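You operate a simulated robot arm through the tools that you are given. There is no shell and no other tool. Be economical: measure what you need, move in short steps, check, and stop when the job is done.

You run a simulated robot arm. Do the job below in one go: nothing can be reset, and whatever is moved stays where it is left.

## Task
Level the end pipe with the jack till the level shows zero.
Fine: level on the saddle while you set it, jack locked again, level back on the shelf. Gas stays locked off, igniter isolated.

It is judged by the outcome, as a careful person would: the job done as asked, and still so three seconds after it is handed in. It fails if anything else is knocked over, pushed out of place, dropped, spilled or broken.

## Robot
A 6-joint arm with a two-finger parallel gripper, fixed in place. Base frame: the origin is at the foot of the arm, x ahead of it, y to its left, z up. Units: m, degrees, N and s.
With the tool pointing down near the work surface it reaches from about 0.1 to 0.72 m from the base axis. Its first joint turns from -166.0 to 166.0 degrees. Payload 3.91 kg.
The tool frame sits at the grasp point between the pads (the TCP): z along the fingers, y along the line on which they close. The tips reach 0.03 m beyond it. Largest opening 0.11 m; finger width 0.02, thickness 0.01; the body of the gripper, 0.048 by 0.112 m, starts 0.055 m behind the TCP.
Orientation is told as [roll, pitch, yaw] about the base's x, y, z axes, in that order, counted from this pose: with the fingers straight down and closing along the base's y, the tool's x points along the base's -x, its y along +y and its z along -z.

## Interface
- The arm moves only by the tool arm_command. Its argument "targets" is text: rows parted by semicolons, each of 7 numbers parted by spaces: the shift along the tool's x, y, z in m, then the turn, a rotation vector about the tool's x, y, z in degrees, then the finger opening in m, from 0 to 0.11. In form: x y z rx ry rz hand; .... A call has 1 to 12 rows; each row shifts and turns the commanded pose from where the row before left it, along the tool's axes as they then stand. A row lasts 0.2 s, in which the tool goes at most 0.05 m and 8.6 degrees; a call with a longer step from one row to the next is refused whole, and so is a gripper value outside its range. A pose out of reach is approached as far as the arm can. The call stops where the force on the tool passes 40 N (or 10 N more than at its start, if that is more) or the arm is blocked; 0.2 s more then pass. The fingers move at their own pace (about 0.045 m/s each) and stop on an object; they squeeze with about 45 N. The grip force told is the motor's: it shows also when the fingers shut on nothing. Time passes only in rows, and 0.2 s behind the last, so rows that do not move let the fingers close. It gives the time, the measured TCP pose, the force on the tool (base axes), the opening and the grip force at its end, in the units of the frame above (readings bear some noise).
- Cameras (640 x 400 px; columns grow to the right, rows downward): "scene" is fixed at [0.046, 0.5018, 1.4151]; the picture's right is [-0.62, -0.78, 0.00], its down [-0.39, 0.31, -0.87] and it looks along [0.68, -0.54, -0.50] (base axes); focal length 214 px, centre (320, 200). "wrist" rides on the gripper at [-0.036, 0, -0.057] in the tool frame; the picture's right is [0.00, -1.00, 0.00], its down [0.97, 0.00, -0.24] and it looks along [0.24, 0.00, 0.97] (tool axes); focal length 218 px, centre (320, 200). There is no depth. A picture from a camera that has moved, and an enlarged one, comes with that camera's place and axes in the base frame and with its lens. The place of the scene camera against the robot may be out by one fixed shift of up to 0.012 m in any direction.
- camera(camera): a new picture of that camera. No time passes.
- slide_trunk(by): slides the trunk up (or, below 0, down) by that many m; the arm rides with it, the base frame stays. It gives what a move gives, with no picture.
- zoom(camera, box): a new picture of the part [left, top, right, bottom] of that camera's present view, enlarged. No time passes.
- sign_off(): hands the job in; it is judged then, once.

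Work in short steps. Places have to be worked out from the pictures, the camera data and where the tool is seen: move nearer, look again, correct. Check each grasp and each placing, and mend what went wrong. You have 120 turns and 76 pictures in all, those below and enlarged ones among them. Open the gripper and draw the arm clear of the work before you hand the job in, unless the task says otherwise; then end with one line.

The tools are called after "Call:" as a command line: name --argument value ..., lists and objects as JSON in quotes. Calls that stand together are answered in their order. arm_command: Moves the arm, as the interface text tells. Its arguments: {"type":"object","properties":{"targets":{"type":"string"}},"required":["targets"]} The other tools are called the same way: slide_trunk (by) slides the trunk up or down; camera (camera) takes a picture; zoom (camera, box) takes an enlarged picture of a part of a camera's view; sign_off () hands the job in.

At the start:

```text
t: 0.0
ee_pos: [0.2696, 0.1805, 1.3536]
tcp_rot: [-0.1, 0.0, 0.0]
wrist_force: [0.9, -0.2, -0.5]
gripper_width: 0.11
grip_force: 0.1
trunk travel left (down, up): [-0.527, 0.063]
```

scene: 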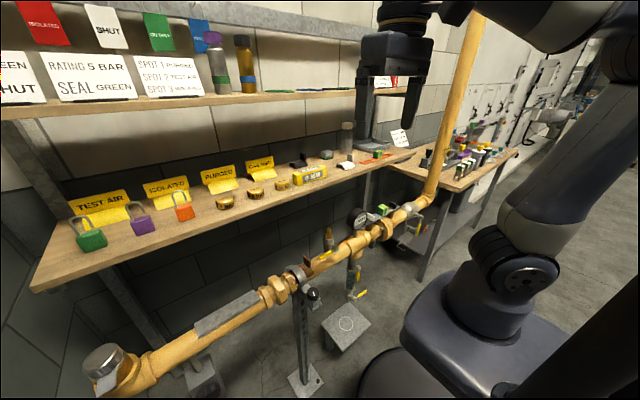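
wrist: 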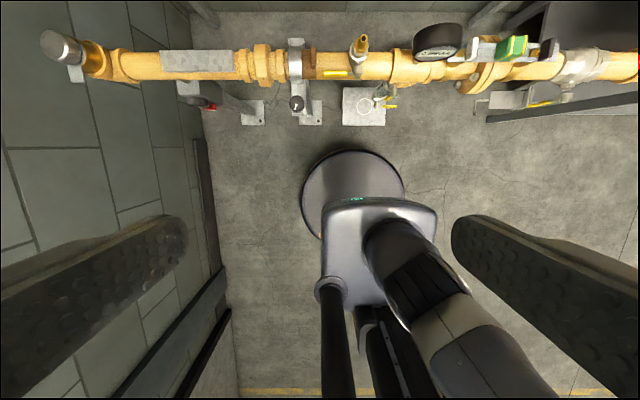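

I start by looking closer at the pipe, the jack and the shelf.

Call:
zoom --camera "scene" --box '[240, 190, 460, 330]'

Call:
zoom --camera "scene" --box '[200, 120, 440, 270]'

Call:
zoom --camera "scene" --box '[60, 260, 340, 400]'

Call:
zoom --camera "wrist" --box '[30, 10, 400, 150]'

```text
2.86 times, centred on (350, 260) of scene
camera zoom: at [0.046, 0.5018, 1.4151], right [-0.62, -0.78, 0.0], down [-0.39, 0.31, -0.87], along [0.68, -0.54, -0.5], focal length 613 px, centre (234, 29)
```

zoom: 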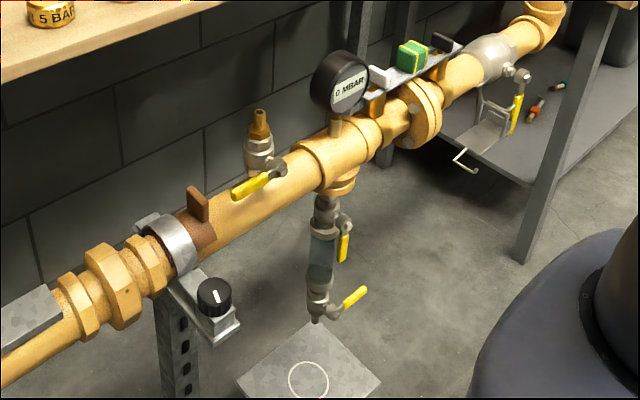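

```text
2.67 times, centred on (320, 195) of scene
camera zoom: at [0.046, 0.5018, 1.4151], right [-0.62, -0.78, 0.0], down [-0.39, 0.31, -0.87], along [0.68, -0.54, -0.5], focal length 572 px, centre (320, 213)
```

zoom: 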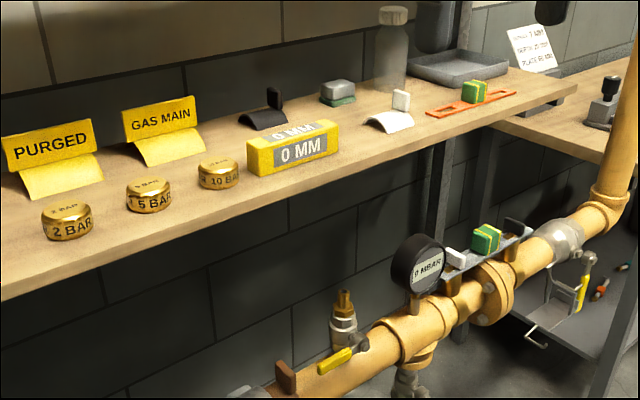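

```text
2.29 times, centred on (200, 330) of scene
camera zoom: at [0.046, 0.5018, 1.4151], right [-0.62, -0.78, 0.0], down [-0.39, 0.31, -0.87], along [0.68, -0.54, -0.5], focal length 490 px, centre (594, -97)
```

zoom: 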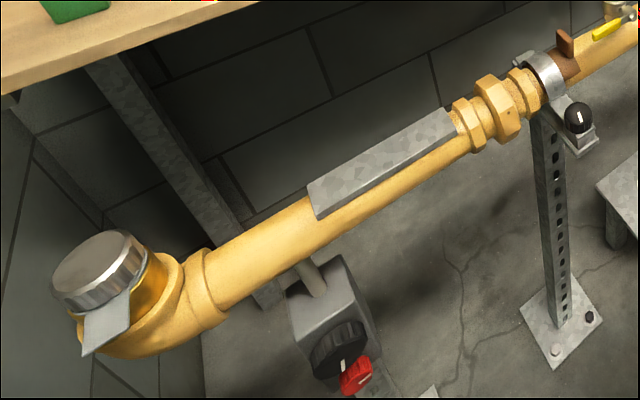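

```text
1.73 times, centred on (215, 80) of wrist
camera zoom: at [0.3056, 0.1822, 1.4103], right [0.0, -1.0, 0.0], down [-0.97, 0.0, 0.24], along [-0.24, 0.0, -0.97], focal length 378 px, centre (502, 408)
```

zoom: 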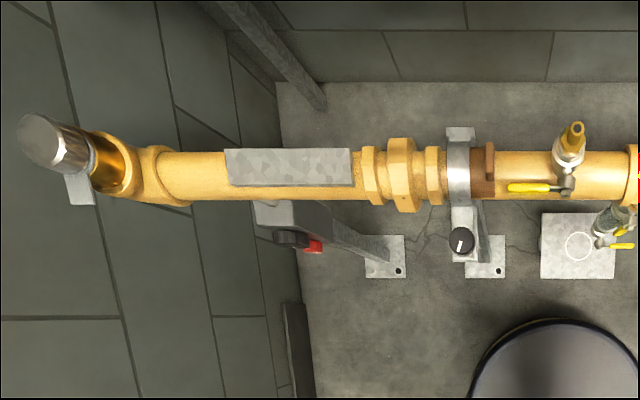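

The level (yellow, "0 MM") is on the shelf near x≈0.71, y≈0.03; the saddle is near (0.505, 0.475, 0.83), and the jack with its black knob and red lock is below it. I tilt the wrist to look at the shelf.

Call:
arm_command --targets "0 0 0 0 -8.5 0 0.11; 0 0 0 0 -8.5 0 0.11; 0 0 0 0 -8.5 0 0.11; 0 0 0 0 -8.5 0 0.11; 0 0 0 0 -8.5 0 0.11; 0 0 0 0 -8.5 0 0.11"

Call:
camera --camera "wrist"

```text
t: 1.4
ee_pos: [0.2701, 0.1808, 1.3542]
tcp_rot: [0.0, -51.3, 0.0]
wrist_force: [-0.9, -0.4, 0.6]
gripper_width: 0.1101
grip_force: 0.0
trunk travel left (down, up): [-0.527, 0.063]
```

```text
69 pictures are left
camera wrist: at [0.2482, 0.182, 1.4174], right [0.0, -1.0, 0.0], down [-0.8, 0.0, -0.61], along [0.61, 0.0, -0.8], focal length 218 px, centre (320, 200)
```

wrist: 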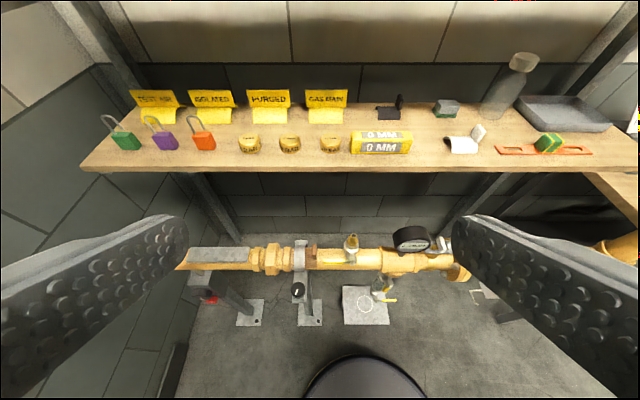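

Level centre comes out at about (0.711, 0.025), 0.155 long along y, ~0.05 deep, ~0.04 high. I need to know where the upper shelf is before reaching in, so I tilt more.

Call:
arm_command --targets "0 0 0 0 -8.5 0 0.11; 0 0 0 0 -8.5 0 0.11; 0 0 0 0 -8.5 0 0.11; 0 0 0 0 -8.5 0 0.11"

Call:
camera --camera "wrist"

Call:
camera --camera "scene"

```text
t: 2.4
ee_pos: [0.2687, 0.1825, 1.3533]
tcp_rot: [0.0, -85.1, 0.3]
wrist_force: [0.1, 0.3, -1.5]
gripper_width: 0.1101
grip_force: 0.1
trunk travel left (down, up): [-0.527, 0.063]
```

```text
68 pictures are left
camera wrist: at [0.2157, 0.1828, 1.3934], right [0.0, -1.0, 0.0], down [-0.32, 0.0, -0.95], along [0.95, 0.0, -0.32], focal length 218 px, centre (320, 200)
```

wrist: 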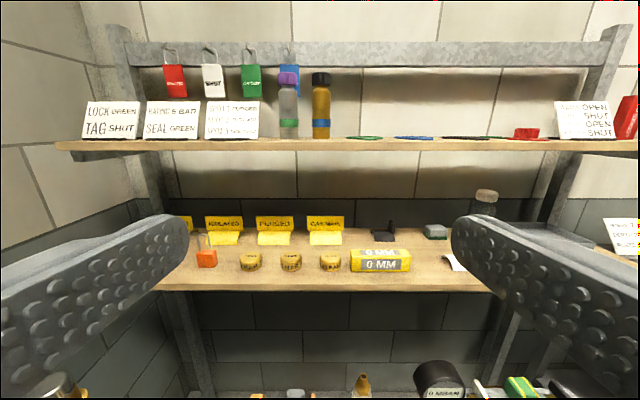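

```text
67 pictures are left
```

scene: 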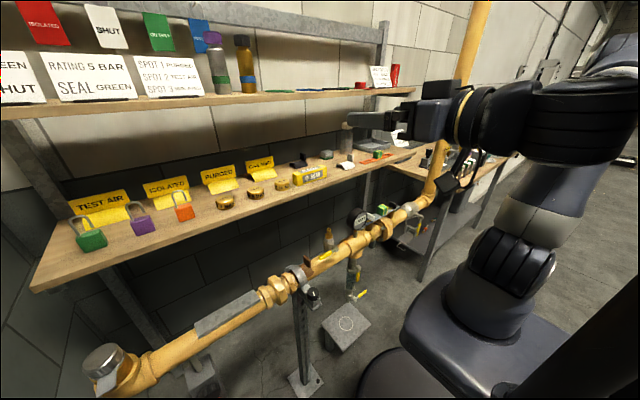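

The upper shelf's front edge is near x≈0.70, underside z≈1.335, so a vertical grasp at x≈0.71 would be tight; I may have to draw the level forward first. I move closer for a better view of it.

Call:
arm_command --targets "0.0165 -0.0197 0.0304 0 0 0 0.11; 0.0165 -0.0197 0.0304 0 0 0 0.11; 0.0165 -0.0197 0.0304 0 0 0 0.11; 0.0165 -0.0197 0.0304 0 0 0 0.11; 0.0165 -0.0197 0.0304 0 0 0 0.11; 0.0165 -0.0197 0.0304 0 0 0 0.11; 0.0165 -0.0197 0.0304 0 0 0 0.11; 0.0165 -0.0197 0.0304 0 0 0 0.11; 0 0 0 0 8.5 0 0.11; 0 0 0 0 8.5 0 0.11; 0 0 0 0 8.5 0 0.11; 0 0 0 0 8.5 0 0.11"

Call:
camera --camera "wrist"

Call:
camera --camera "scene"

```text
t: 5.0
ee_pos: [0.5023, 0.0225, 1.2081]
tcp_rot: [-12.2, -57.0, 9.8]
wrist_force: [-1.1, 2.4, -1.9]
gripper_width: 0.1098
grip_force: 0.2
out of reach, approached as far as the arm can: row 8, 11
trunk travel left (down, up): [-0.527, 0.063]
```

```text
66 pictures are left
camera wrist: at [0.4736, 0.0301, 1.2682], right [-0.01, -0.99, 0.12], down [-0.72, -0.07, -0.69], along [0.69, -0.09, -0.72], focal length 218 px, centre (320, 200)
```

wrist: 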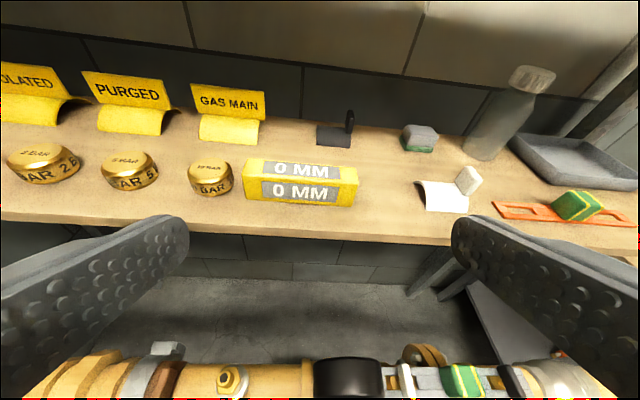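

```text
65 pictures are left
```

scene: 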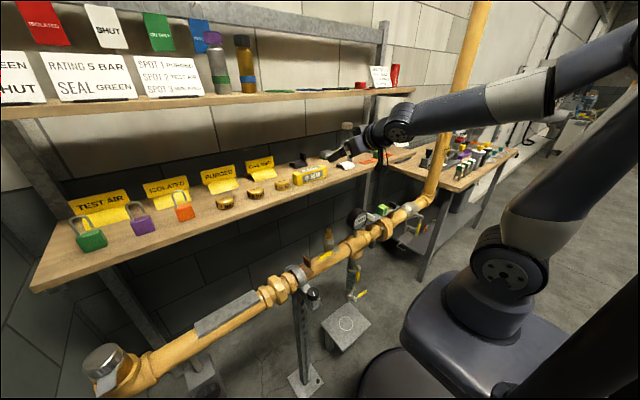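

The arm reports it fell short in two rows; I send a still row to see where the pose settles.

Call:
arm_command --targets "0 0 0 0 0 0 0.11; 0 0 0 0 0 0 0.11; 0 0 0 0 0 0 0.11"

```text
t: 5.8
ee_pos: [0.5008, 0.0281, 1.2039]
tcp_rot: [-1.5, -56.6, -0.6]
wrist_force: [0.0, -0.3, 0.1]
gripper_width: 0.1102
grip_force: 0.0
trunk travel left (down, up): [-0.527, 0.063]
```

Settled. A fresh wrist picture to measure the level.

Call:
zoom --camera "wrist" --box '[200, 100, 480, 275]'

```text
2.29 times, centred on (340, 188) of wrist
camera zoom: at [0.4723, 0.0313, 1.2649], right [-0.04, -1.0, 0.02], down [-0.74, 0.02, -0.68], along [0.68, -0.04, -0.74], focal length 499 px, centre (274, 229)
```

zoom: 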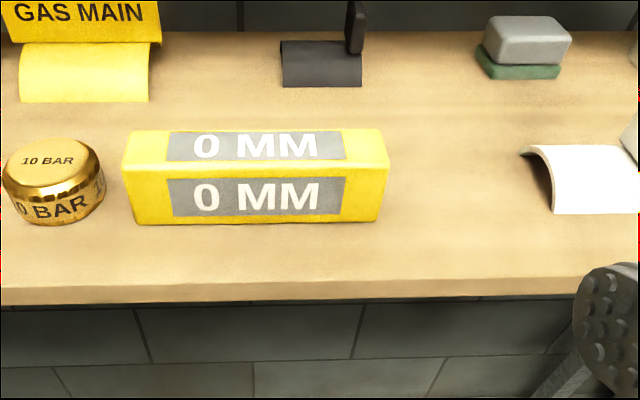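

Refined: level front x≈0.683, rear x≈0.727, y from −0.044 to 0.105, top z≈1.079. I will hook both fingertips behind it with a ~40° tilt and draw it toward the shelf front; first set the tilt.

Call:
arm_command --targets "0 0 0 0 8 0 0.09; 0 0 0 0 8 0 0.09; 0 0 0 0 0 0 0.09; 0 0 0 0 0 0 0.09"

```text
t: 6.8
ee_pos: [0.5002, 0.0284, 1.2035]
tcp_rot: [-1.2, -40.4, -1.3]
wrist_force: [0.3, 0.8, 0.1]
gripper_width: 0.0899
grip_force: 0.1
trunk travel left (down, up): [-0.527, 0.063]
```

Now I move over the level with the tips behind it, still well above.

Call:
arm_command --targets "-0.0242 0 0.0289 0 0 0 0.09; -0.0242 0 0.0289 0 0 0 0.09; -0.0242 0 0.0289 0 0 0 0.09; -0.0242 0 0.0289 0 0 0 0.09; -0.0242 0 0.0289 0 0 0 0.09; -0.0242 0 0.0289 0 0 0 0.09; -0.0242 0 0.0289 0 0 0 0.09; 0 0 0 0 0 0 0.09; 0 0 0 0 0 0 0.09"

Call:
camera --camera "wrist"

Call:
zoom --camera "scene" --box '[240, 50, 480, 200]'

```text
t: 8.8
ee_pos: [0.7635, 0.0177, 1.1625]
tcp_rot: [-1.2, -40.7, -1.2]
wrist_force: [0.5, 1.2, -0.1]
gripper_width: 0.09
grip_force: 0.1
trunk travel left (down, up): [-0.527, 0.063]
```

```text
63 pictures are left
camera wrist: at [0.7525, 0.0209, 1.2295], right [-0.04, -1.0, 0.02], down [-0.89, 0.02, -0.45], along [0.45, -0.03, -0.89], focal length 218 px, centre (320, 200)
```

wrist: 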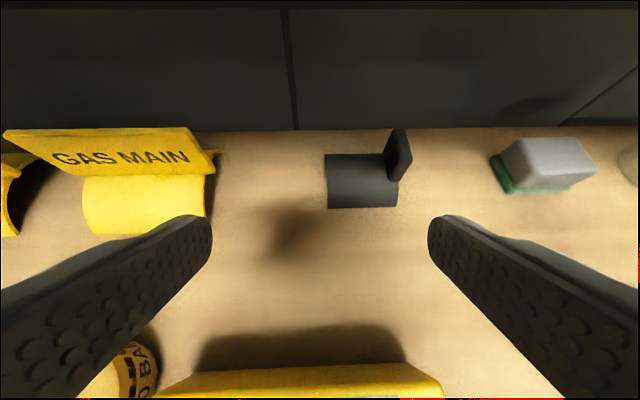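

```text
2.67 times, centred on (360, 125) of scene
camera zoom: at [0.046, 0.5018, 1.4151], right [-0.62, -0.78, 0.0], down [-0.39, 0.31, -0.87], along [0.68, -0.54, -0.5], focal length 572 px, centre (213, 400)
```

zoom: 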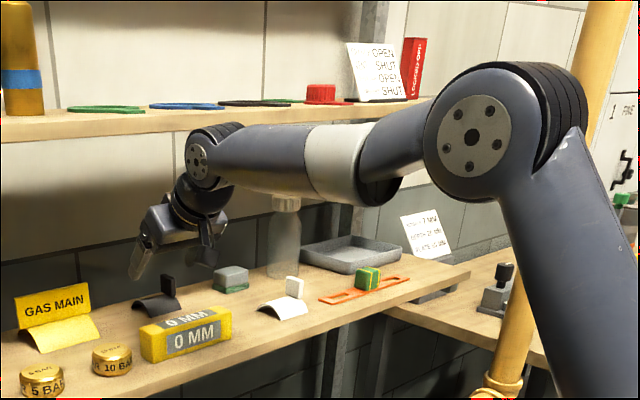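

Rear top edge of the level measured at x≈0.725, y −0.04…0.10, and the arm clears the upper shelf. I shift +y 12 mm and lower the tips behind it.

Call:
arm_command --targets "0.0192 0.004 0.0208 0 0 0 0.09; 0.0192 0.004 0.0208 0 0 0 0.09; 0.0192 0.004 0.0208 0 0 0 0.09; 0 0 0 0 0 0 0.09"

Call:
zoom --camera "scene" --box '[240, 100, 400, 200]'

```text
t: 9.8
ee_pos: [0.76, 0.0308, 1.078]
tcp_rot: [-1.1, -40.6, -1.2]
wrist_force: [0.3, 0.5, -0.8]
gripper_width: 0.0904
grip_force: 0.0
trunk travel left (down, up): [-0.527, 0.063]
```

```text
4.00 times, centred on (320, 150) of scene
camera zoom: at [0.046, 0.5018, 1.4151], right [-0.62, -0.78, 0.0], down [-0.39, 0.31, -0.87], along [0.68, -0.54, -0.5], focal length 858 px, centre (320, 400)
```

zoom: 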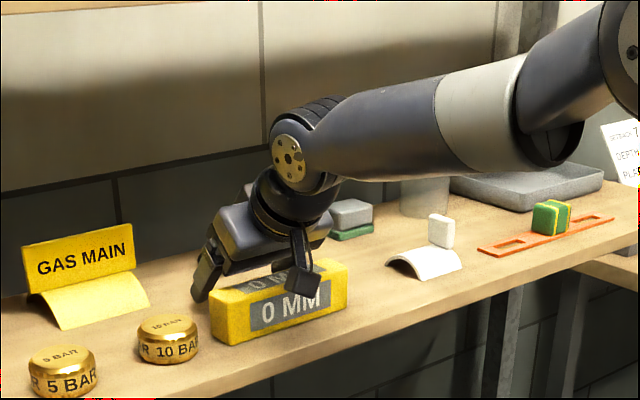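

The tips are behind the level without contact. I draw back 57 mm slowly, which should bring the level about 35 mm forward.

Call:
arm_command --targets "0.0072 0 -0.0062 0 0 0 0.09; 0.0072 0 -0.0062 0 0 0 0.09; 0.0072 0 -0.0062 0 0 0 0.09; 0.0072 0 -0.0062 0 0 0 0.09; 0.0072 0 -0.0062 0 0 0 0.09; 0.0072 0 -0.0062 0 0 0 0.09; 0 0 0 0 0 0 0.09"

Call:
zoom --camera "scene" --box '[240, 100, 400, 200]'

Call:
camera --camera "wrist"

```text
t: 11.4
ee_pos: [0.7033, 0.0308, 1.076]
tcp_rot: [-1.2, -40.6, -1.3]
wrist_force: [2.7, 0.7, 5.8]
gripper_width: 0.0901
grip_force: 0.1
trunk travel left (down, up): [-0.527, 0.063]
```

```text
4.00 times, centred on (320, 150) of scene
camera zoom: at [0.046, 0.5018, 1.4151], right [-0.62, -0.78, 0.0], down [-0.39, 0.31, -0.87], along [0.68, -0.54, -0.5], focal length 858 px, centre (320, 400)
```

zoom: 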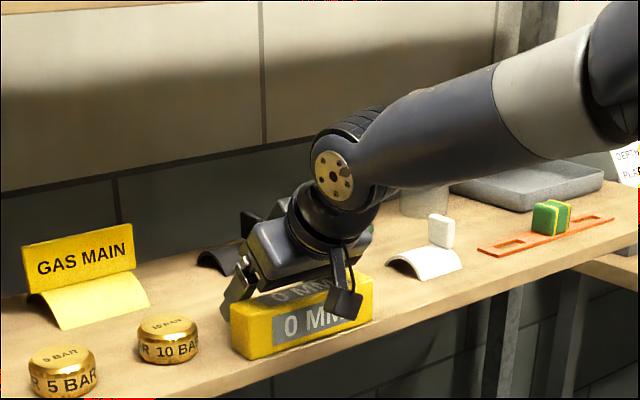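

```text
59 pictures are left
camera wrist: at [0.6924, 0.0334, 1.143], right [-0.04, -1.0, 0.02], down [-0.89, 0.02, -0.45], along [0.45, -0.03, -0.89], focal length 218 px, centre (320, 200)
```

wrist: 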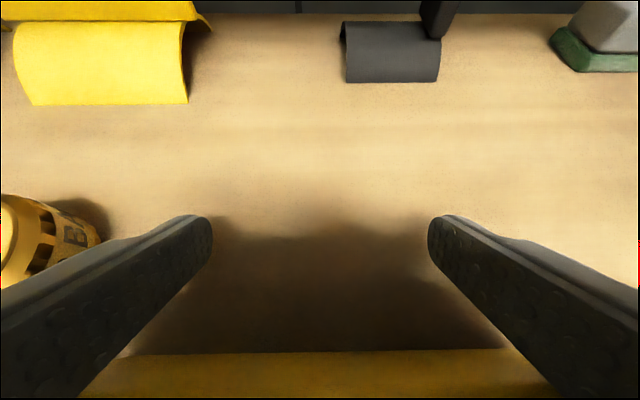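

The level now sits at x≈0.64–0.685. I ease the tips off it, lift out, draw back and square the tool to vertical.

Call:
arm_command --targets "-0.0091 0 0.0078 0 0 0 0.09; -0.0283 0 -0.0328 0 0 0 0.09; -0.0283 0 -0.0328 0 0 0 0.09; -0.0283 0 -0.0328 0 0 0 0.09; 0.0253 0 -0.0217 0 0 0 0.1; 0.0253 0 -0.0217 0 0 0 0.1; 0.0253 0 -0.0217 0 8.1 0 0.1; 0 0 0 0 8.1 0 0.1; 0 0 0 0 8.1 0 0.1; 0 0 0 0 8.1 0 0.1; 0 0 0 0 8.1 0 0.1; 0 0 0 0 0 0 0.1"

```text
t: 14.0
ee_pos: [0.6136, 0.0361, 1.2059]
tcp_rot: [-0.9, -0.1, -2.0]
wrist_force: [-0.7, -0.6, -0.6]
gripper_width: 0.0999
grip_force: 0.0
trunk travel left (down, up): [-0.527, 0.063]
```

Vertical at (0.614, 0.036). Now I turn the tool 92° so the fingers close along x.

Call:
arm_command --targets "0 0 0 0 0 -8.36 0.1; 0 0 0 0 0 -8.36 0.1; 0 0 0 0 0 -8.36 0.1; 0 0 0 0 0 -8.36 0.1; 0 0 0 0 0 -8.36 0.1; 0 0 0 0 0 -8.36 0.1; 0 0 0 0 0 -8.36 0.1; 0 0 0 0 0 -8.36 0.1; 0 0 0 0 0 -8.36 0.1; 0 0 0 0 0 -8.36 0.1; 0 0 0 0 0 -8.36 0.1; 0 0 0 0 0 0 0.1"

Call:
camera --camera "wrist"

Call:
zoom --camera "scene" --box '[240, 50, 480, 200]'

```text
t: 16.6
ee_pos: [0.6135, 0.0357, 1.2043]
tcp_rot: [-0.1, 0.9, 90.0]
wrist_force: [0.0, -0.4, -0.5]
gripper_width: 0.0999
grip_force: 0.0
trunk travel left (down, up): [-0.527, 0.063]
```

```text
58 pictures are left
camera wrist: at [0.6134, 0.0736, 1.2618], right [1.0, 0.0, 0.0], down [0.0, -0.97, 0.26], along [0.0, -0.26, -0.97], focal length 218 px, centre (320, 200)
```

wrist: 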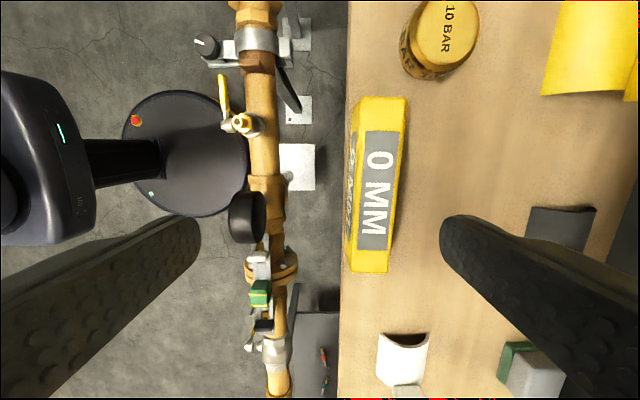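

```text
2.67 times, centred on (360, 125) of scene
camera zoom: at [0.046, 0.5018, 1.4151], right [-0.62, -0.78, 0.0], down [-0.39, 0.31, -0.87], along [0.68, -0.54, -0.5], focal length 572 px, centre (213, 400)
```

zoom: 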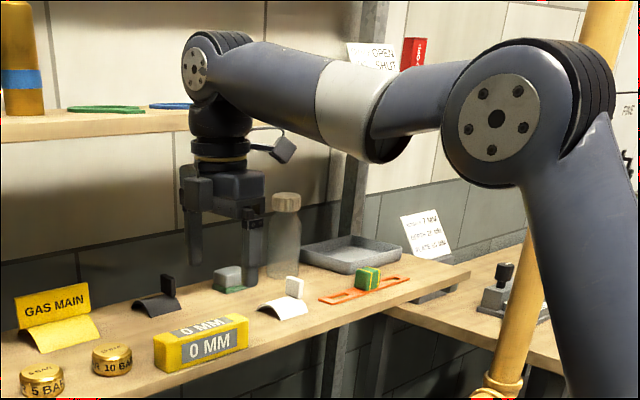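

Level now spans about x 0.645–0.68, y −0.046…0.105. I tilt the wrist back 12° to stay clear of the upper shelf, go lower and move over it, then check.

Call:
arm_command --targets "0 0 0 6.5 0 0 0.1; 0 0 0 6.5 0 0 0.1; 0 0.0078 0.0362 0 0 0 0.1; 0 0.0078 0.0362 0 0 0 0.1; 0.0028 -0.0237 0.0051 0 0 0 0.1; 0.0028 -0.0237 0.0051 0 0 0 0.1; 0 0 0 0 0 0 0.1"

Call:
camera --camera "wrist"

Call:
zoom --camera "scene" --box '[240, 80, 400, 180]'

```text
t: 18.2
ee_pos: [0.6609, 0.0305, 1.1332]
tcp_rot: [-13.0, 0.9, 89.9]
wrist_force: [-0.4, 0.1, 0.5]
gripper_width: 0.1
grip_force: 0.1
trunk travel left (down, up): [-0.527, 0.063]
```

```text
56 pictures are left
camera wrist: at [0.6482, 0.0685, 1.1884], right [0.97, 0.0, 0.23], down [-0.06, -0.97, 0.25], along [0.22, -0.26, -0.94], focal length 218 px, centre (320, 200)
```

wrist: 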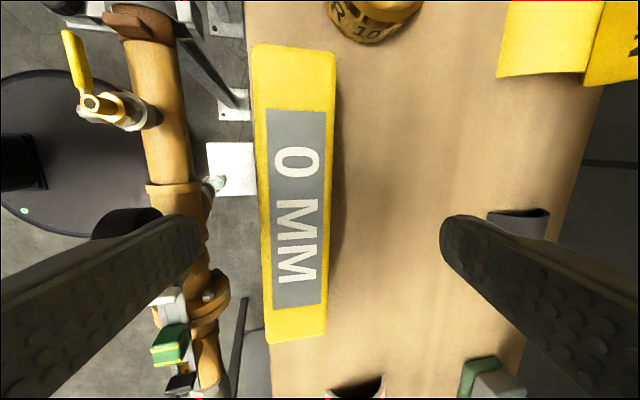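

```text
4.00 times, centred on (320, 130) of scene
camera zoom: at [0.046, 0.5018, 1.4151], right [-0.62, -0.78, 0.0], down [-0.39, 0.31, -0.87], along [0.68, -0.54, -0.5], focal length 858 px, centre (320, 480)
```

zoom: 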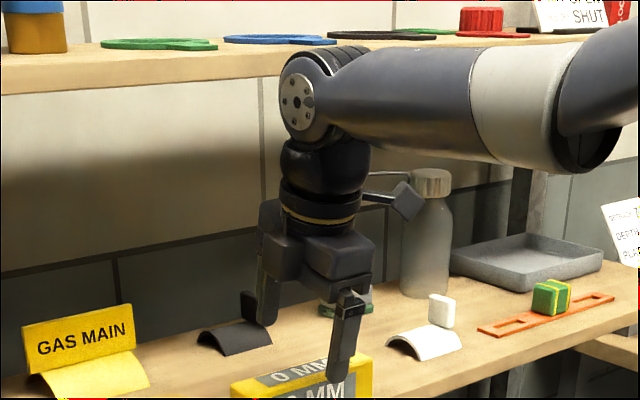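

TCP is right over the level's centre (x 0.661). I lower, reduce the tilt to ~4° and stop just before gripping.

Call:
arm_command --targets "0 0.0051 0.0219 0 0 0 0.09; 0 0.0051 0.0219 0 0 0 0.08; 0 0 0 -4.5 0 0 0.075; 0 0 0 -4.5 0 0 0.075; 0 0.0007 0.01 0 0 0 0.075; 0 0 0 0 0 0 0.075"

Call:
camera --camera "wrist"

Call:
zoom --camera "scene" --box '[240, 90, 400, 190]'

```text
t: 19.6
ee_pos: [0.6623, 0.0279, 1.0777]
tcp_rot: [-4.0, 1.1, 89.9]
wrist_force: [-0.9, 0.1, 0.8]
gripper_width: 0.075
grip_force: 0.0
trunk travel left (down, up): [-0.527, 0.063]
```

```text
54 pictures are left
camera wrist: at [0.6585, 0.066, 1.1345], right [1.0, 0.0, 0.07], down [-0.02, -0.97, 0.26], along [0.07, -0.26, -0.96], focal length 218 px, centre (320, 200)
```

wrist: 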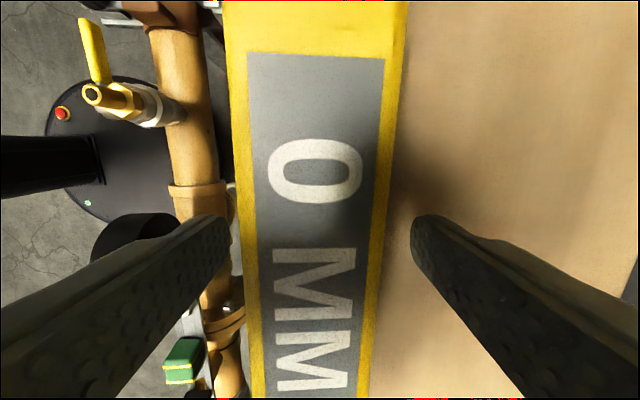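

```text
4.00 times, centred on (320, 140) of scene
camera zoom: at [0.046, 0.5018, 1.4151], right [-0.62, -0.78, 0.0], down [-0.39, 0.31, -0.87], along [0.68, -0.54, -0.5], focal length 858 px, centre (320, 440)
```

zoom: 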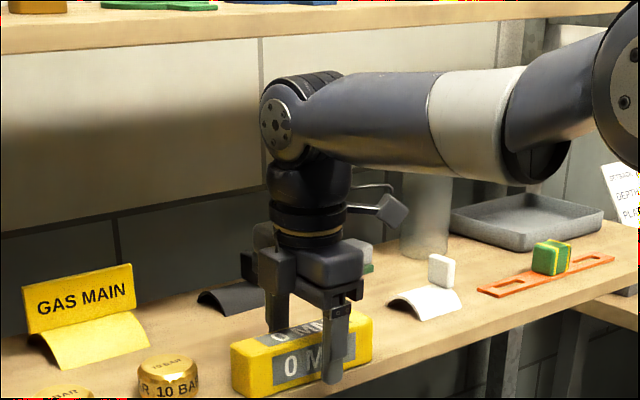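

The fingers straddle the level; I close and check the grip.

Call:
arm_command --targets "0 0 0 0 0 0 0.05; 0 0 0 0 0 0 0.03; 0 0 0 0 0 0 0.02; 0 0 0 0 0 0 0.02; 0 0 0 0 0 0 0.02"

```text
t: 20.8
ee_pos: [0.6622, 0.0291, 1.0791]
tcp_rot: [-4.1, 0.9, 90.0]
wrist_force: [-0.4, -0.1, 1.8]
gripper_width: 0.0358
grip_force: 45.0
trunk travel left (down, up): [-0.527, 0.063]
```

Firm grip at 36 mm. I lift slightly and draw back off the shelf.

Call:
arm_command --targets "0 -0.0008 -0.012 0 0 0 0.02; 0 0.0392 -0.0128 0 0 0 0.02; 0 0.0392 -0.0128 0 0 0 0.02; 0 0.0392 -0.0128 0 0 0 0.02; 0 0.0392 -0.0128 0 0 0 0.02; 0 0.0392 -0.0128 0 0 0 0.02; 0 0 0 0 0 0 0.02"

Call:
camera --camera "scene"

```text
t: 22.4
ee_pos: [0.4588, 0.0308, 1.1411]
tcp_rot: [-4.0, 0.9, 89.9]
wrist_force: [-0.4, -0.5, -1.1]
gripper_width: 0.0358
grip_force: 44.8
trunk travel left (down, up): [-0.527, 0.063]
```

```text
52 pictures are left
```

scene: 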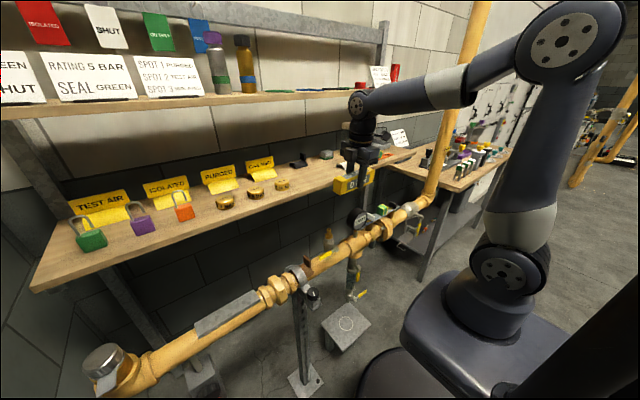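

Held well. I carry it across toward the saddle, staying at this height.

Call:
arm_command --targets "-0.0445 0 0 0 0 0 0.02; -0.0445 0 0 0 0 0 0.02; -0.0445 0 0 0 0 0 0.02; -0.0445 0 0 0 0 0 0.02; -0.0445 0 0 0 0 0 0.02; -0.0445 0 0 0 0 0 0.02; -0.0445 0 0 0 0 0 0.02; -0.0445 0 0 0 0 0 0.02; -0.0445 0 0 0 0 0 0.02; -0.0445 0 0 0 0 0 0.02; 0 0 0 0 0 0 0.02; 0 0 0 0 0 0 0.02"

Call:
camera --camera "scene"

Call:
camera --camera "wrist"

```text
t: 25.0
ee_pos: [0.4633, 0.4749, 1.132]
tcp_rot: [-4.0, 0.8, 89.9]
wrist_force: [0.2, -0.2, -1.4]
gripper_width: 0.0356
grip_force: 45.1
trunk travel left (down, up): [-0.527, 0.063]
```

```text
51 pictures are left
```

scene: 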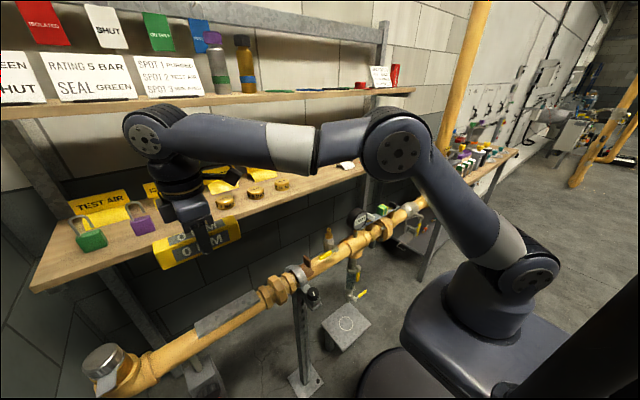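

```text
50 pictures are left
camera wrist: at [0.4601, 0.5129, 1.1886], right [1.0, 0.0, 0.07], down [-0.02, -0.97, 0.26], along [0.07, -0.26, -0.96], focal length 218 px, centre (320, 200)
```

wrist: 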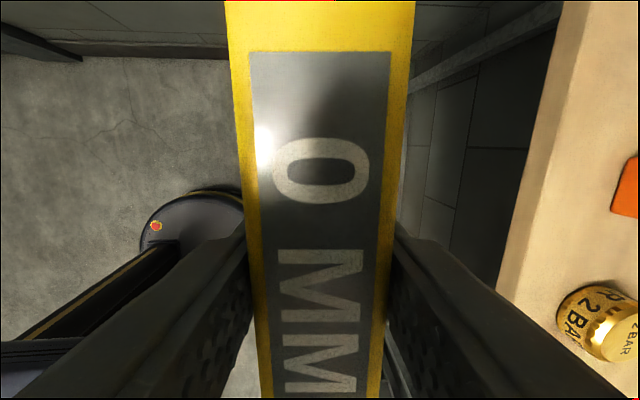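

The level hides the wrist camera's view below, so I square the tool and use the scene camera for the saddle.

Call:
arm_command --targets "0 0 0 -4 -0.8 0 0.02; 0 0 0 0 0 0 0.02"

Call:
zoom --camera "scene" --box '[140, 200, 300, 300]'

Call:
zoom --camera "scene" --box '[160, 280, 280, 355]'

```text
t: 25.6
ee_pos: [0.465, 0.4746, 1.1337]
tcp_rot: [-0.1, 0.1, 90.0]
wrist_force: [0.5, 0.3, -2.6]
gripper_width: 0.0356
grip_force: 44.9
trunk travel left (down, up): [-0.527, 0.063]
```

```text
4.00 times, centred on (220, 250) of scene
camera zoom: at [0.046, 0.5018, 1.4151], right [-0.62, -0.78, 0.0], down [-0.39, 0.31, -0.87], along [0.68, -0.54, -0.5], focal length 858 px, centre (720, 0)
```

zoom: 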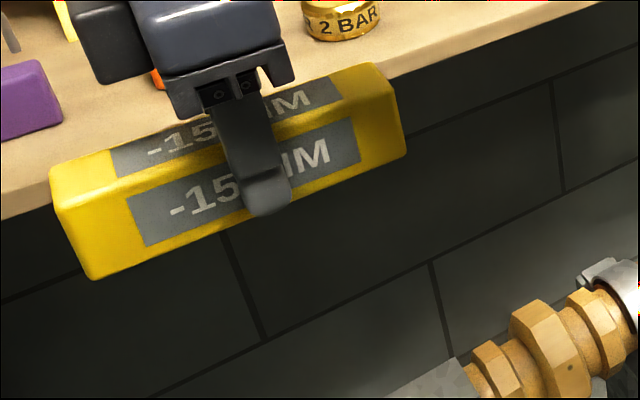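

```text
5.33 times, centred on (220, 318) of scene
camera zoom: at [0.046, 0.5018, 1.4151], right [-0.62, -0.78, 0.0], down [-0.39, 0.31, -0.87], along [0.68, -0.54, -0.5], focal length 1144 px, centre (853, -427)
```

zoom: 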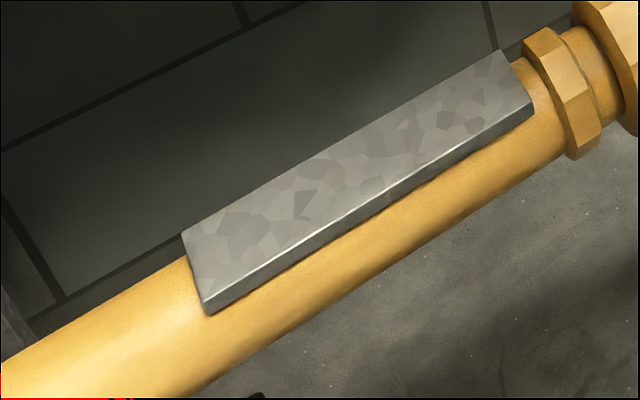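

The level reads −15 mm when the tool is squared by 0.8°, so it follows the tool; I undo that 0.8°. Saddle centre is estimated at (0.499, 0.471), top z≈0.83. I shift over it and lower the trunk part way.

Call:
arm_command --targets "0.0035 -0.034 0 0 0.8 0 0.02; 0 0 0 0 0 0 0.02"

Call:
slide_trunk --by -0.19

Call:
camera --camera "scene"

Call:
zoom --camera "scene" --box '[140, 240, 300, 340]'

```text
t: 26.2
ee_pos: [0.4974, 0.4722, 1.1328]
tcp_rot: [0.0, 0.9, 90.0]
wrist_force: [-0.5, -0.6, -1.9]
gripper_width: 0.0352
grip_force: 45.0
trunk travel left (down, up): [-0.527, 0.063]
```

```text
t: 28.3
ee_pos: [0.4974, 0.4719, 0.9439]
tcp_rot: [-0.1, 0.9, 90.0]
wrist_force: [0.2, -0.9, -1.8]
gripper_width: 0.0354
grip_force: 44.7
trunk travel left (down, up): [-0.337, 0.253]
```

```text
47 pictures are left
```

scene: 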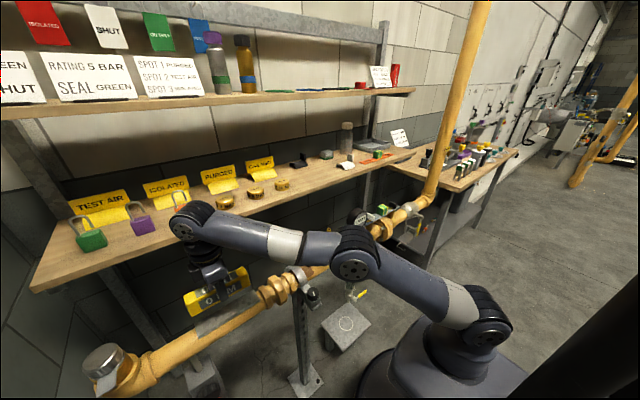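

```text
4.00 times, centred on (220, 290) of scene
camera zoom: at [0.046, 0.5018, 1.4151], right [-0.62, -0.78, 0.0], down [-0.39, 0.31, -0.87], along [0.68, -0.54, -0.5], focal length 858 px, centre (720, -160)
```

zoom: 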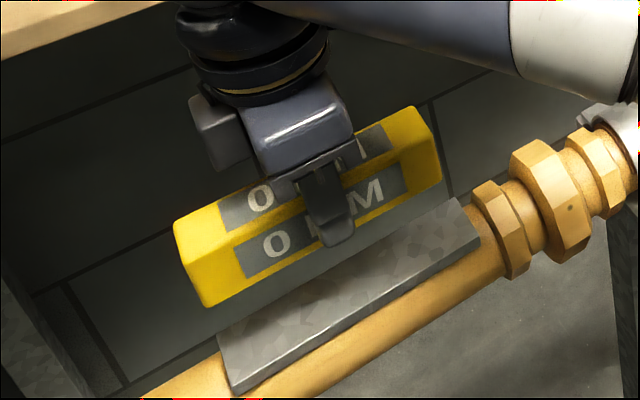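

The level reads 0 and lines up above the saddle. I lower the trunk another 50 mm, then finish with small arm steps watching the force.

Call:
slide_trunk --by -0.05

Call:
zoom --camera "scene" --box '[140, 260, 300, 360]'

```text
t: 29.2
ee_pos: [0.4978, 0.4714, 0.8932]
tcp_rot: [0.0, 0.9, 90.0]
wrist_force: [0.6, -0.5, -1.1]
gripper_width: 0.0356
grip_force: 44.9
trunk travel left (down, up): [-0.287, 0.303]
```

```text
4.00 times, centred on (220, 310) of scene
camera zoom: at [0.046, 0.5018, 1.4151], right [-0.62, -0.78, 0.0], down [-0.39, 0.31, -0.87], along [0.68, -0.54, -0.5], focal length 858 px, centre (720, -240)
```

zoom: 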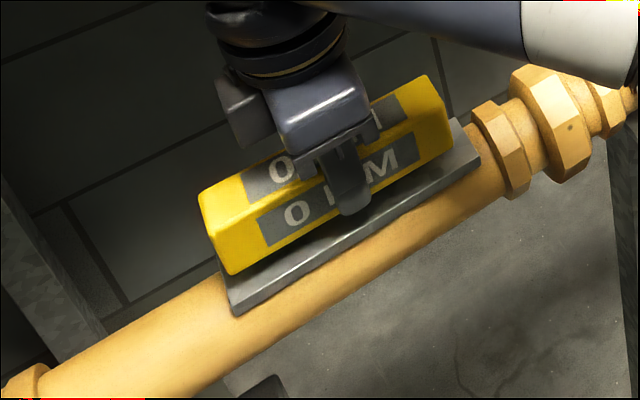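

A gap of roughly 1–2 cm remains. Small steps down.

Call:
arm_command --targets "0 0 0.003 0 0 0 0.02; 0 0 0.003 0 0 0 0.02; 0 0 0.003 0 0 0 0.02; 0 0 0 0 0 0 0.02"

Call:
zoom --camera "scene" --box '[180, 270, 260, 320]'

```text
t: 30.2
ee_pos: [0.4969, 0.4717, 0.8852]
tcp_rot: [0.0, 0.8, 90.0]
wrist_force: [-0.4, -0.6, -1.7]
gripper_width: 0.0354
grip_force: 45.1
trunk travel left (down, up): [-0.287, 0.303]
```

```text
8.00 times, centred on (220, 295) of scene
camera zoom: at [0.046, 0.5018, 1.4151], right [-0.62, -0.78, 0.0], down [-0.39, 0.31, -0.87], along [0.68, -0.54, -0.5], focal length 1716 px, centre (1120, -560)
```

zoom: 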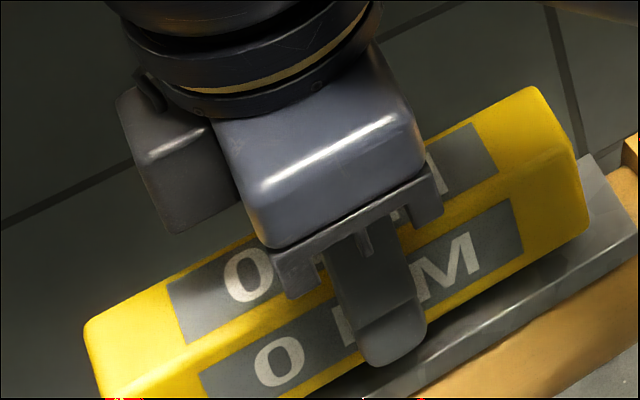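

Still above. Continuing down in small steps.

Call:
arm_command --targets "0 0 0.003 0 0 0 0.02; 0 0 0.003 0 0 0 0.02; 0 0 0 0 0 0 0.02"

Call:
arm_command --targets "0 0 0.002 0 0 0 0.02; 0 0 0.002 0 0 0 0.02; 0 0 0 0 0 0 0.02"

```text
t: 31.0
ee_pos: [0.4981, 0.4724, 0.8784]
tcp_rot: [0.0, 0.9, 90.0]
wrist_force: [-0.2, 0.7, -1.9]
gripper_width: 0.0355
grip_force: 45.1
trunk travel left (down, up): [-0.287, 0.303]
```

```text
t: 31.8
ee_pos: [0.4973, 0.4707, 0.8748]
tcp_rot: [0.0, 0.9, 90.1]
wrist_force: [0.4, 0.2, -2.4]
gripper_width: 0.0355
grip_force: 45.5
trunk travel left (down, up): [-0.287, 0.303]
```

No contact yet at TCP z 0.875; next two small batches.

Call:
arm_command --targets "0 0 0.002 0 0 0 0.02; 0 0 0.002 0 0 0 0.02; 0 0 0 0 0 0 0.02"

Call:
zoom --camera "scene" --box '[180, 270, 276, 330]'

```text
t: 32.6
ee_pos: [0.4959, 0.4725, 0.8723]
tcp_rot: [-0.3, 0.9, 90.0]
wrist_force: [1.7, 2.9, 19.9]
gripper_width: 0.0356
grip_force: 45.3
trunk travel left (down, up): [-0.287, 0.303]
```

```text
6.67 times, centred on (228, 300) of scene
camera zoom: at [0.046, 0.5018, 1.4151], right [-0.62, -0.78, 0.0], down [-0.39, 0.31, -0.87], along [0.68, -0.54, -0.5], focal length 1430 px, centre (933, -467)
```

zoom: 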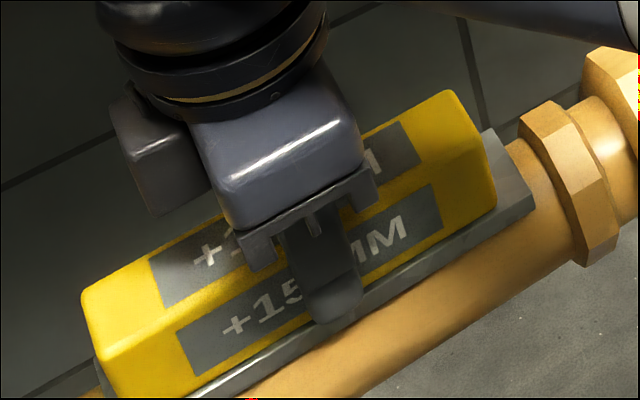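

Contact at 20 N; the level reads about +15. I ease the pressure and open the fingers.

Call:
arm_command --targets "0 0 -0.0015 0 0 0 0.02; 0 0 0 0 0 0 0.05; 0 0 0 0 0 0 0.08; 0 0 0 0 0 0 0.08; 0 0 0 0 0 0 0.08"

Call:
zoom --camera "scene" --box '[180, 270, 276, 330]'

```text
t: 33.8
ee_pos: [0.4966, 0.4713, 0.8714]
tcp_rot: [0.1, 0.8, 90.0]
wrist_force: [0.4, 0.2, -0.5]
gripper_width: 0.0798
grip_force: 0.1
trunk travel left (down, up): [-0.287, 0.303]
```

```text
6.67 times, centred on (228, 300) of scene
camera zoom: at [0.046, 0.5018, 1.4151], right [-0.62, -0.78, 0.0], down [-0.39, 0.31, -0.87], along [0.68, -0.54, -0.5], focal length 1430 px, centre (933, -467)
```

zoom: 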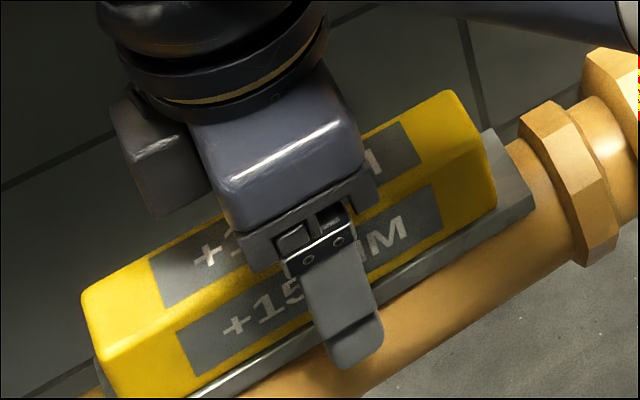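

Level rests steadily on the saddle, reading +15-ish. I raise clear by trunk and draw back.

Call:
slide_trunk --by 0.12

Call:
arm_command --targets "0 0.045 0 0 0 0 0.08; 0 0.045 0 0 0 0 0.08; 0 0.045 0 0 0 0 0.08; 0 0.045 0 0 0 0 0.08; 0 0.02 0 0 0 8.3 0.08; 0 0 0 0 0 8.3 0.08; 0 0 0 0 0 8.3 0.08; 0 0 0 0 0 8.3 0.08; 0 0 0 0 0 8.3 0.08; 0 0 0 0 0 8.3 0.08; 0 0 0 0 0 8.3 0.08; 0 0 0 0 0 8.3 0.08"

Call:
arm_command --targets "0 0 0 0 0 8.3 0.08; 0 0 0 0 0 8.3 0.08; 0 0 0 0 0 7 0.08; 0 0 0 0 -8.5 0 0.08; 0 0 0 0 -8.5 0 0.08; 0 0 0 0 -8.5 0 0.08; 0 0 0 0 -8.5 0 0.08; 0 0 0 0 -8.5 0 0.08; 0 0 0 0 -8.5 0 0.08; 0 0 0 0 0 0 0.08; 0 0 0 0 0 0 0.08"

Call:
camera --camera "wrist"

Call:
zoom --camera "scene" --box '[160, 270, 288, 350]'

```text
t: 35.3
ee_pos: [0.4972, 0.4716, 0.9916]
tcp_rot: [0.0, 0.9, 90.0]
wrist_force: [0.3, -0.1, 0.0]
gripper_width: 0.08
grip_force: 0.0
trunk travel left (down, up): [-0.407, 0.183]
```

```text
t: 37.9
ee_pos: [0.2974, 0.4712, 0.9902]
tcp_rot: [-0.9, 0.2, 23.4]
wrist_force: [0.1, -0.2, 0.3]
gripper_width: 0.0802
grip_force: 0.0
trunk travel left (down, up): [-0.407, 0.183]
```

```text
t: 40.3
ee_pos: [0.2985, 0.4716, 0.9913]
tcp_rot: [-1.5, -51.1, 1.0]
wrist_force: [0.1, 0.2, -0.8]
gripper_width: 0.0798
grip_force: 0.0
trunk travel left (down, up): [-0.407, 0.183]
```

```text
41 pictures are left
camera wrist: at [0.2751, 0.4735, 1.0549], right [0.0, -1.0, 0.02], down [-0.8, -0.01, -0.6], along [0.6, -0.01, -0.8], focal length 218 px, centre (320, 200)
```

wrist: 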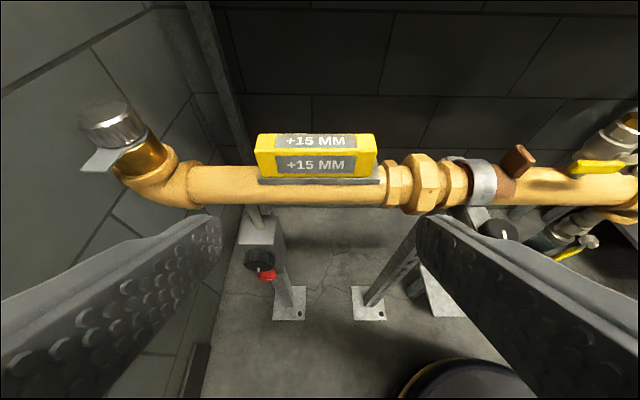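

```text
5.00 times, centred on (224, 310) of scene
camera zoom: at [0.046, 0.5018, 1.4151], right [-0.62, -0.78, 0.0], down [-0.39, 0.31, -0.87], along [0.68, -0.54, -0.5], focal length 1072 px, centre (800, -350)
```

zoom: 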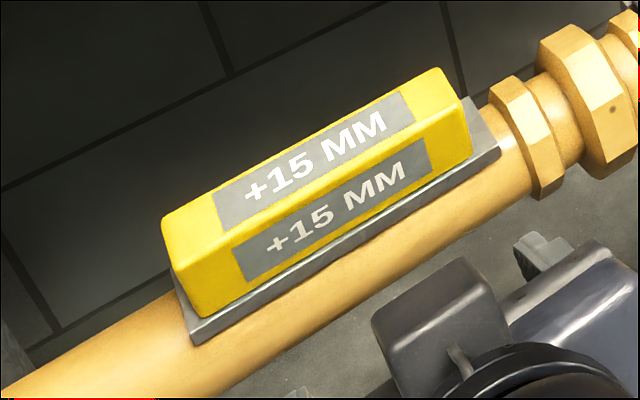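

Reading is +15 MM, level sits well on the saddle. I zoom on the jack.

Call:
zoom --camera "wrist" --box '[210, 200, 338, 280]'

```text
5.00 times, centred on (274, 240) of wrist
camera zoom: at [0.2751, 0.4735, 1.0549], right [0.0, -1.0, 0.02], down [-0.8, -0.01, -0.6], along [0.6, -0.01, -0.8], focal length 1091 px, centre (550, 0)
```

zoom: 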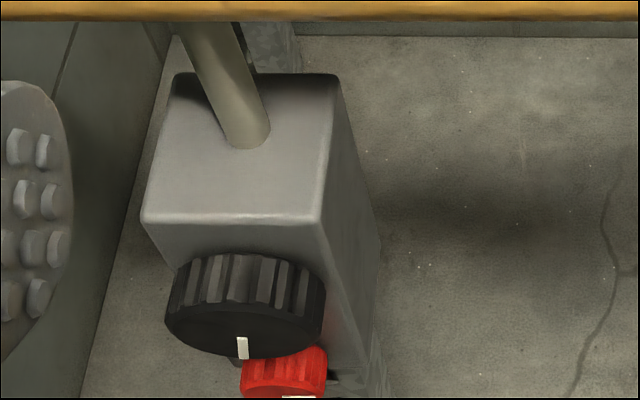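

The jack has a black ribbed knob (white mark) and a small red lock knob below right. I level the tool to face it and lower the trunk for a frontal view.

Call:
arm_command --targets "0 0.02 0 0 -8 0 0.08; 0 0.02 0 0 -8 0 0.08; 0 0.02 0 0 -8 0 0.08; 0 0.02 0 0 -8 0 0.08; 0 0.02 0 0 -7 -1 0.08; 0 0 -0.03 0 0 0 0.08; 0 0 -0.03 0 0 0 0.08; 0 0 0 0 0 0 0.08"

Call:
slide_trunk --by -0.34

Call:
camera --camera "wrist"

```text
t: 42.1
ee_pos: [0.2358, 0.5706, 0.9917]
tcp_rot: [-92.4, -88.1, 92.3]
wrist_force: [-0.2, -0.7, 0.5]
gripper_width: 0.0801
grip_force: 0.1
trunk travel left (down, up): [-0.407, 0.183]
```

```text
t: 45.4
ee_pos: [0.236, 0.5692, 0.6523]
tcp_rot: [-91.3, -88.1, 91.3]
wrist_force: [0.0, 0.4, -0.4]
gripper_width: 0.08
grip_force: 0.1
trunk travel left (down, up): [-0.067, 0.523]
```

```text
38 pictures are left
camera wrist: at [0.179, 0.5726, 0.6871], right [0.0, -1.0, 0.03], down [-0.24, -0.03, -0.97], along [0.97, -0.01, -0.24], focal length 218 px, centre (320, 200)
```

wrist: 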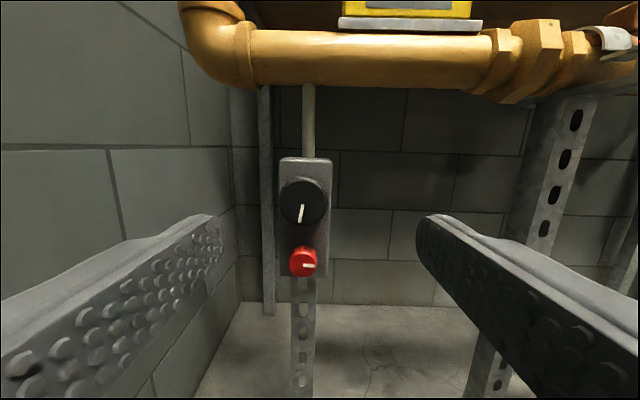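

Call:
zoom --camera "wrist" --box '[250, 140, 362, 295]'

```text
2.58 times, centred on (306, 218) of wrist
camera zoom: at [0.179, 0.5726, 0.6871], right [0.0, -1.0, 0.03], down [-0.24, -0.03, -0.97], along [0.97, -0.01, -0.24], focal length 563 px, centre (356, 155)
```

zoom: 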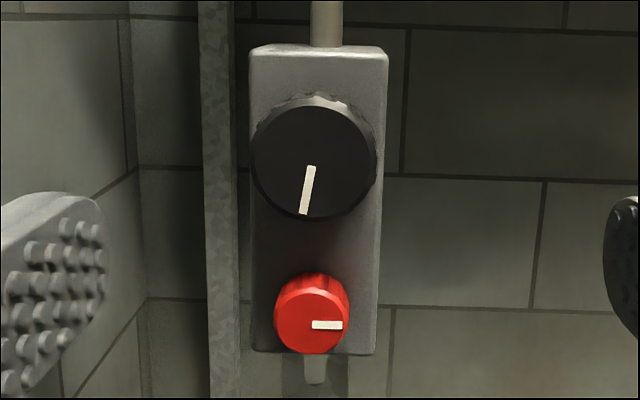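

Black knob ≈ (0.433, 0.589, 0.624), Ø60 mm, mark near 6 o'clock; red lock ≈ (0.44, 0.59, 0.536), Ø35 mm, mark to the right. I move in front of the red knob and look again.

Call:
arm_command --targets "0.029 0.006 0.01 0 0 1.5 0.08; 0.029 0.006 0.01 0 0 0 0.08; 0.029 0.006 0.01 0 0 0 0.08; 0.029 0.006 0.01 0 0 0 0.08; 0 0 0 0 0 0 0.08; 0 0 0 0 0 0 0.08"

Call:
camera --camera "wrist"

Call:
camera --camera "scene"

```text
t: 46.8
ee_pos: [0.2768, 0.5956, 0.5349]
tcp_rot: [-95.5, -89.5, 95.5]
wrist_force: [0.4, -0.4, -0.2]
gripper_width: 0.0801
grip_force: 0.0
trunk travel left (down, up): [-0.067, 0.523]
```

```text
36 pictures are left
camera wrist: at [0.2191, 0.5958, 0.5709], right [0.0, -1.0, 0.01], down [-0.24, -0.01, -0.97], along [0.97, 0.0, -0.24], focal length 218 px, centre (320, 200)
```

wrist: 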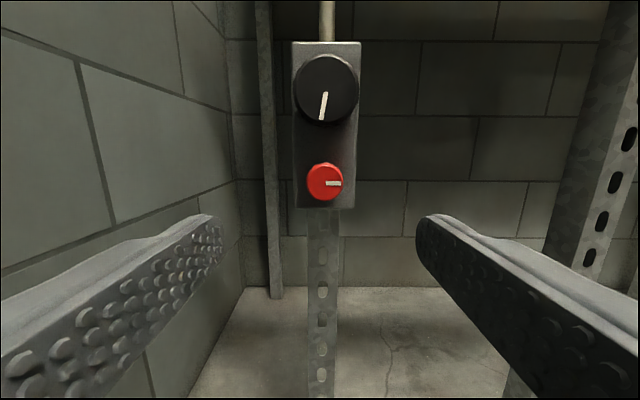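

```text
35 pictures are left
```

scene: 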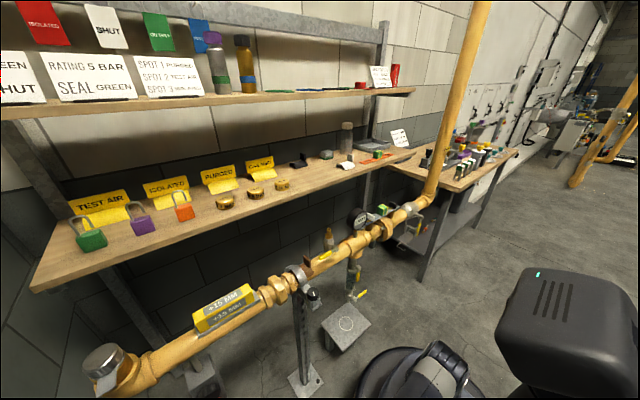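

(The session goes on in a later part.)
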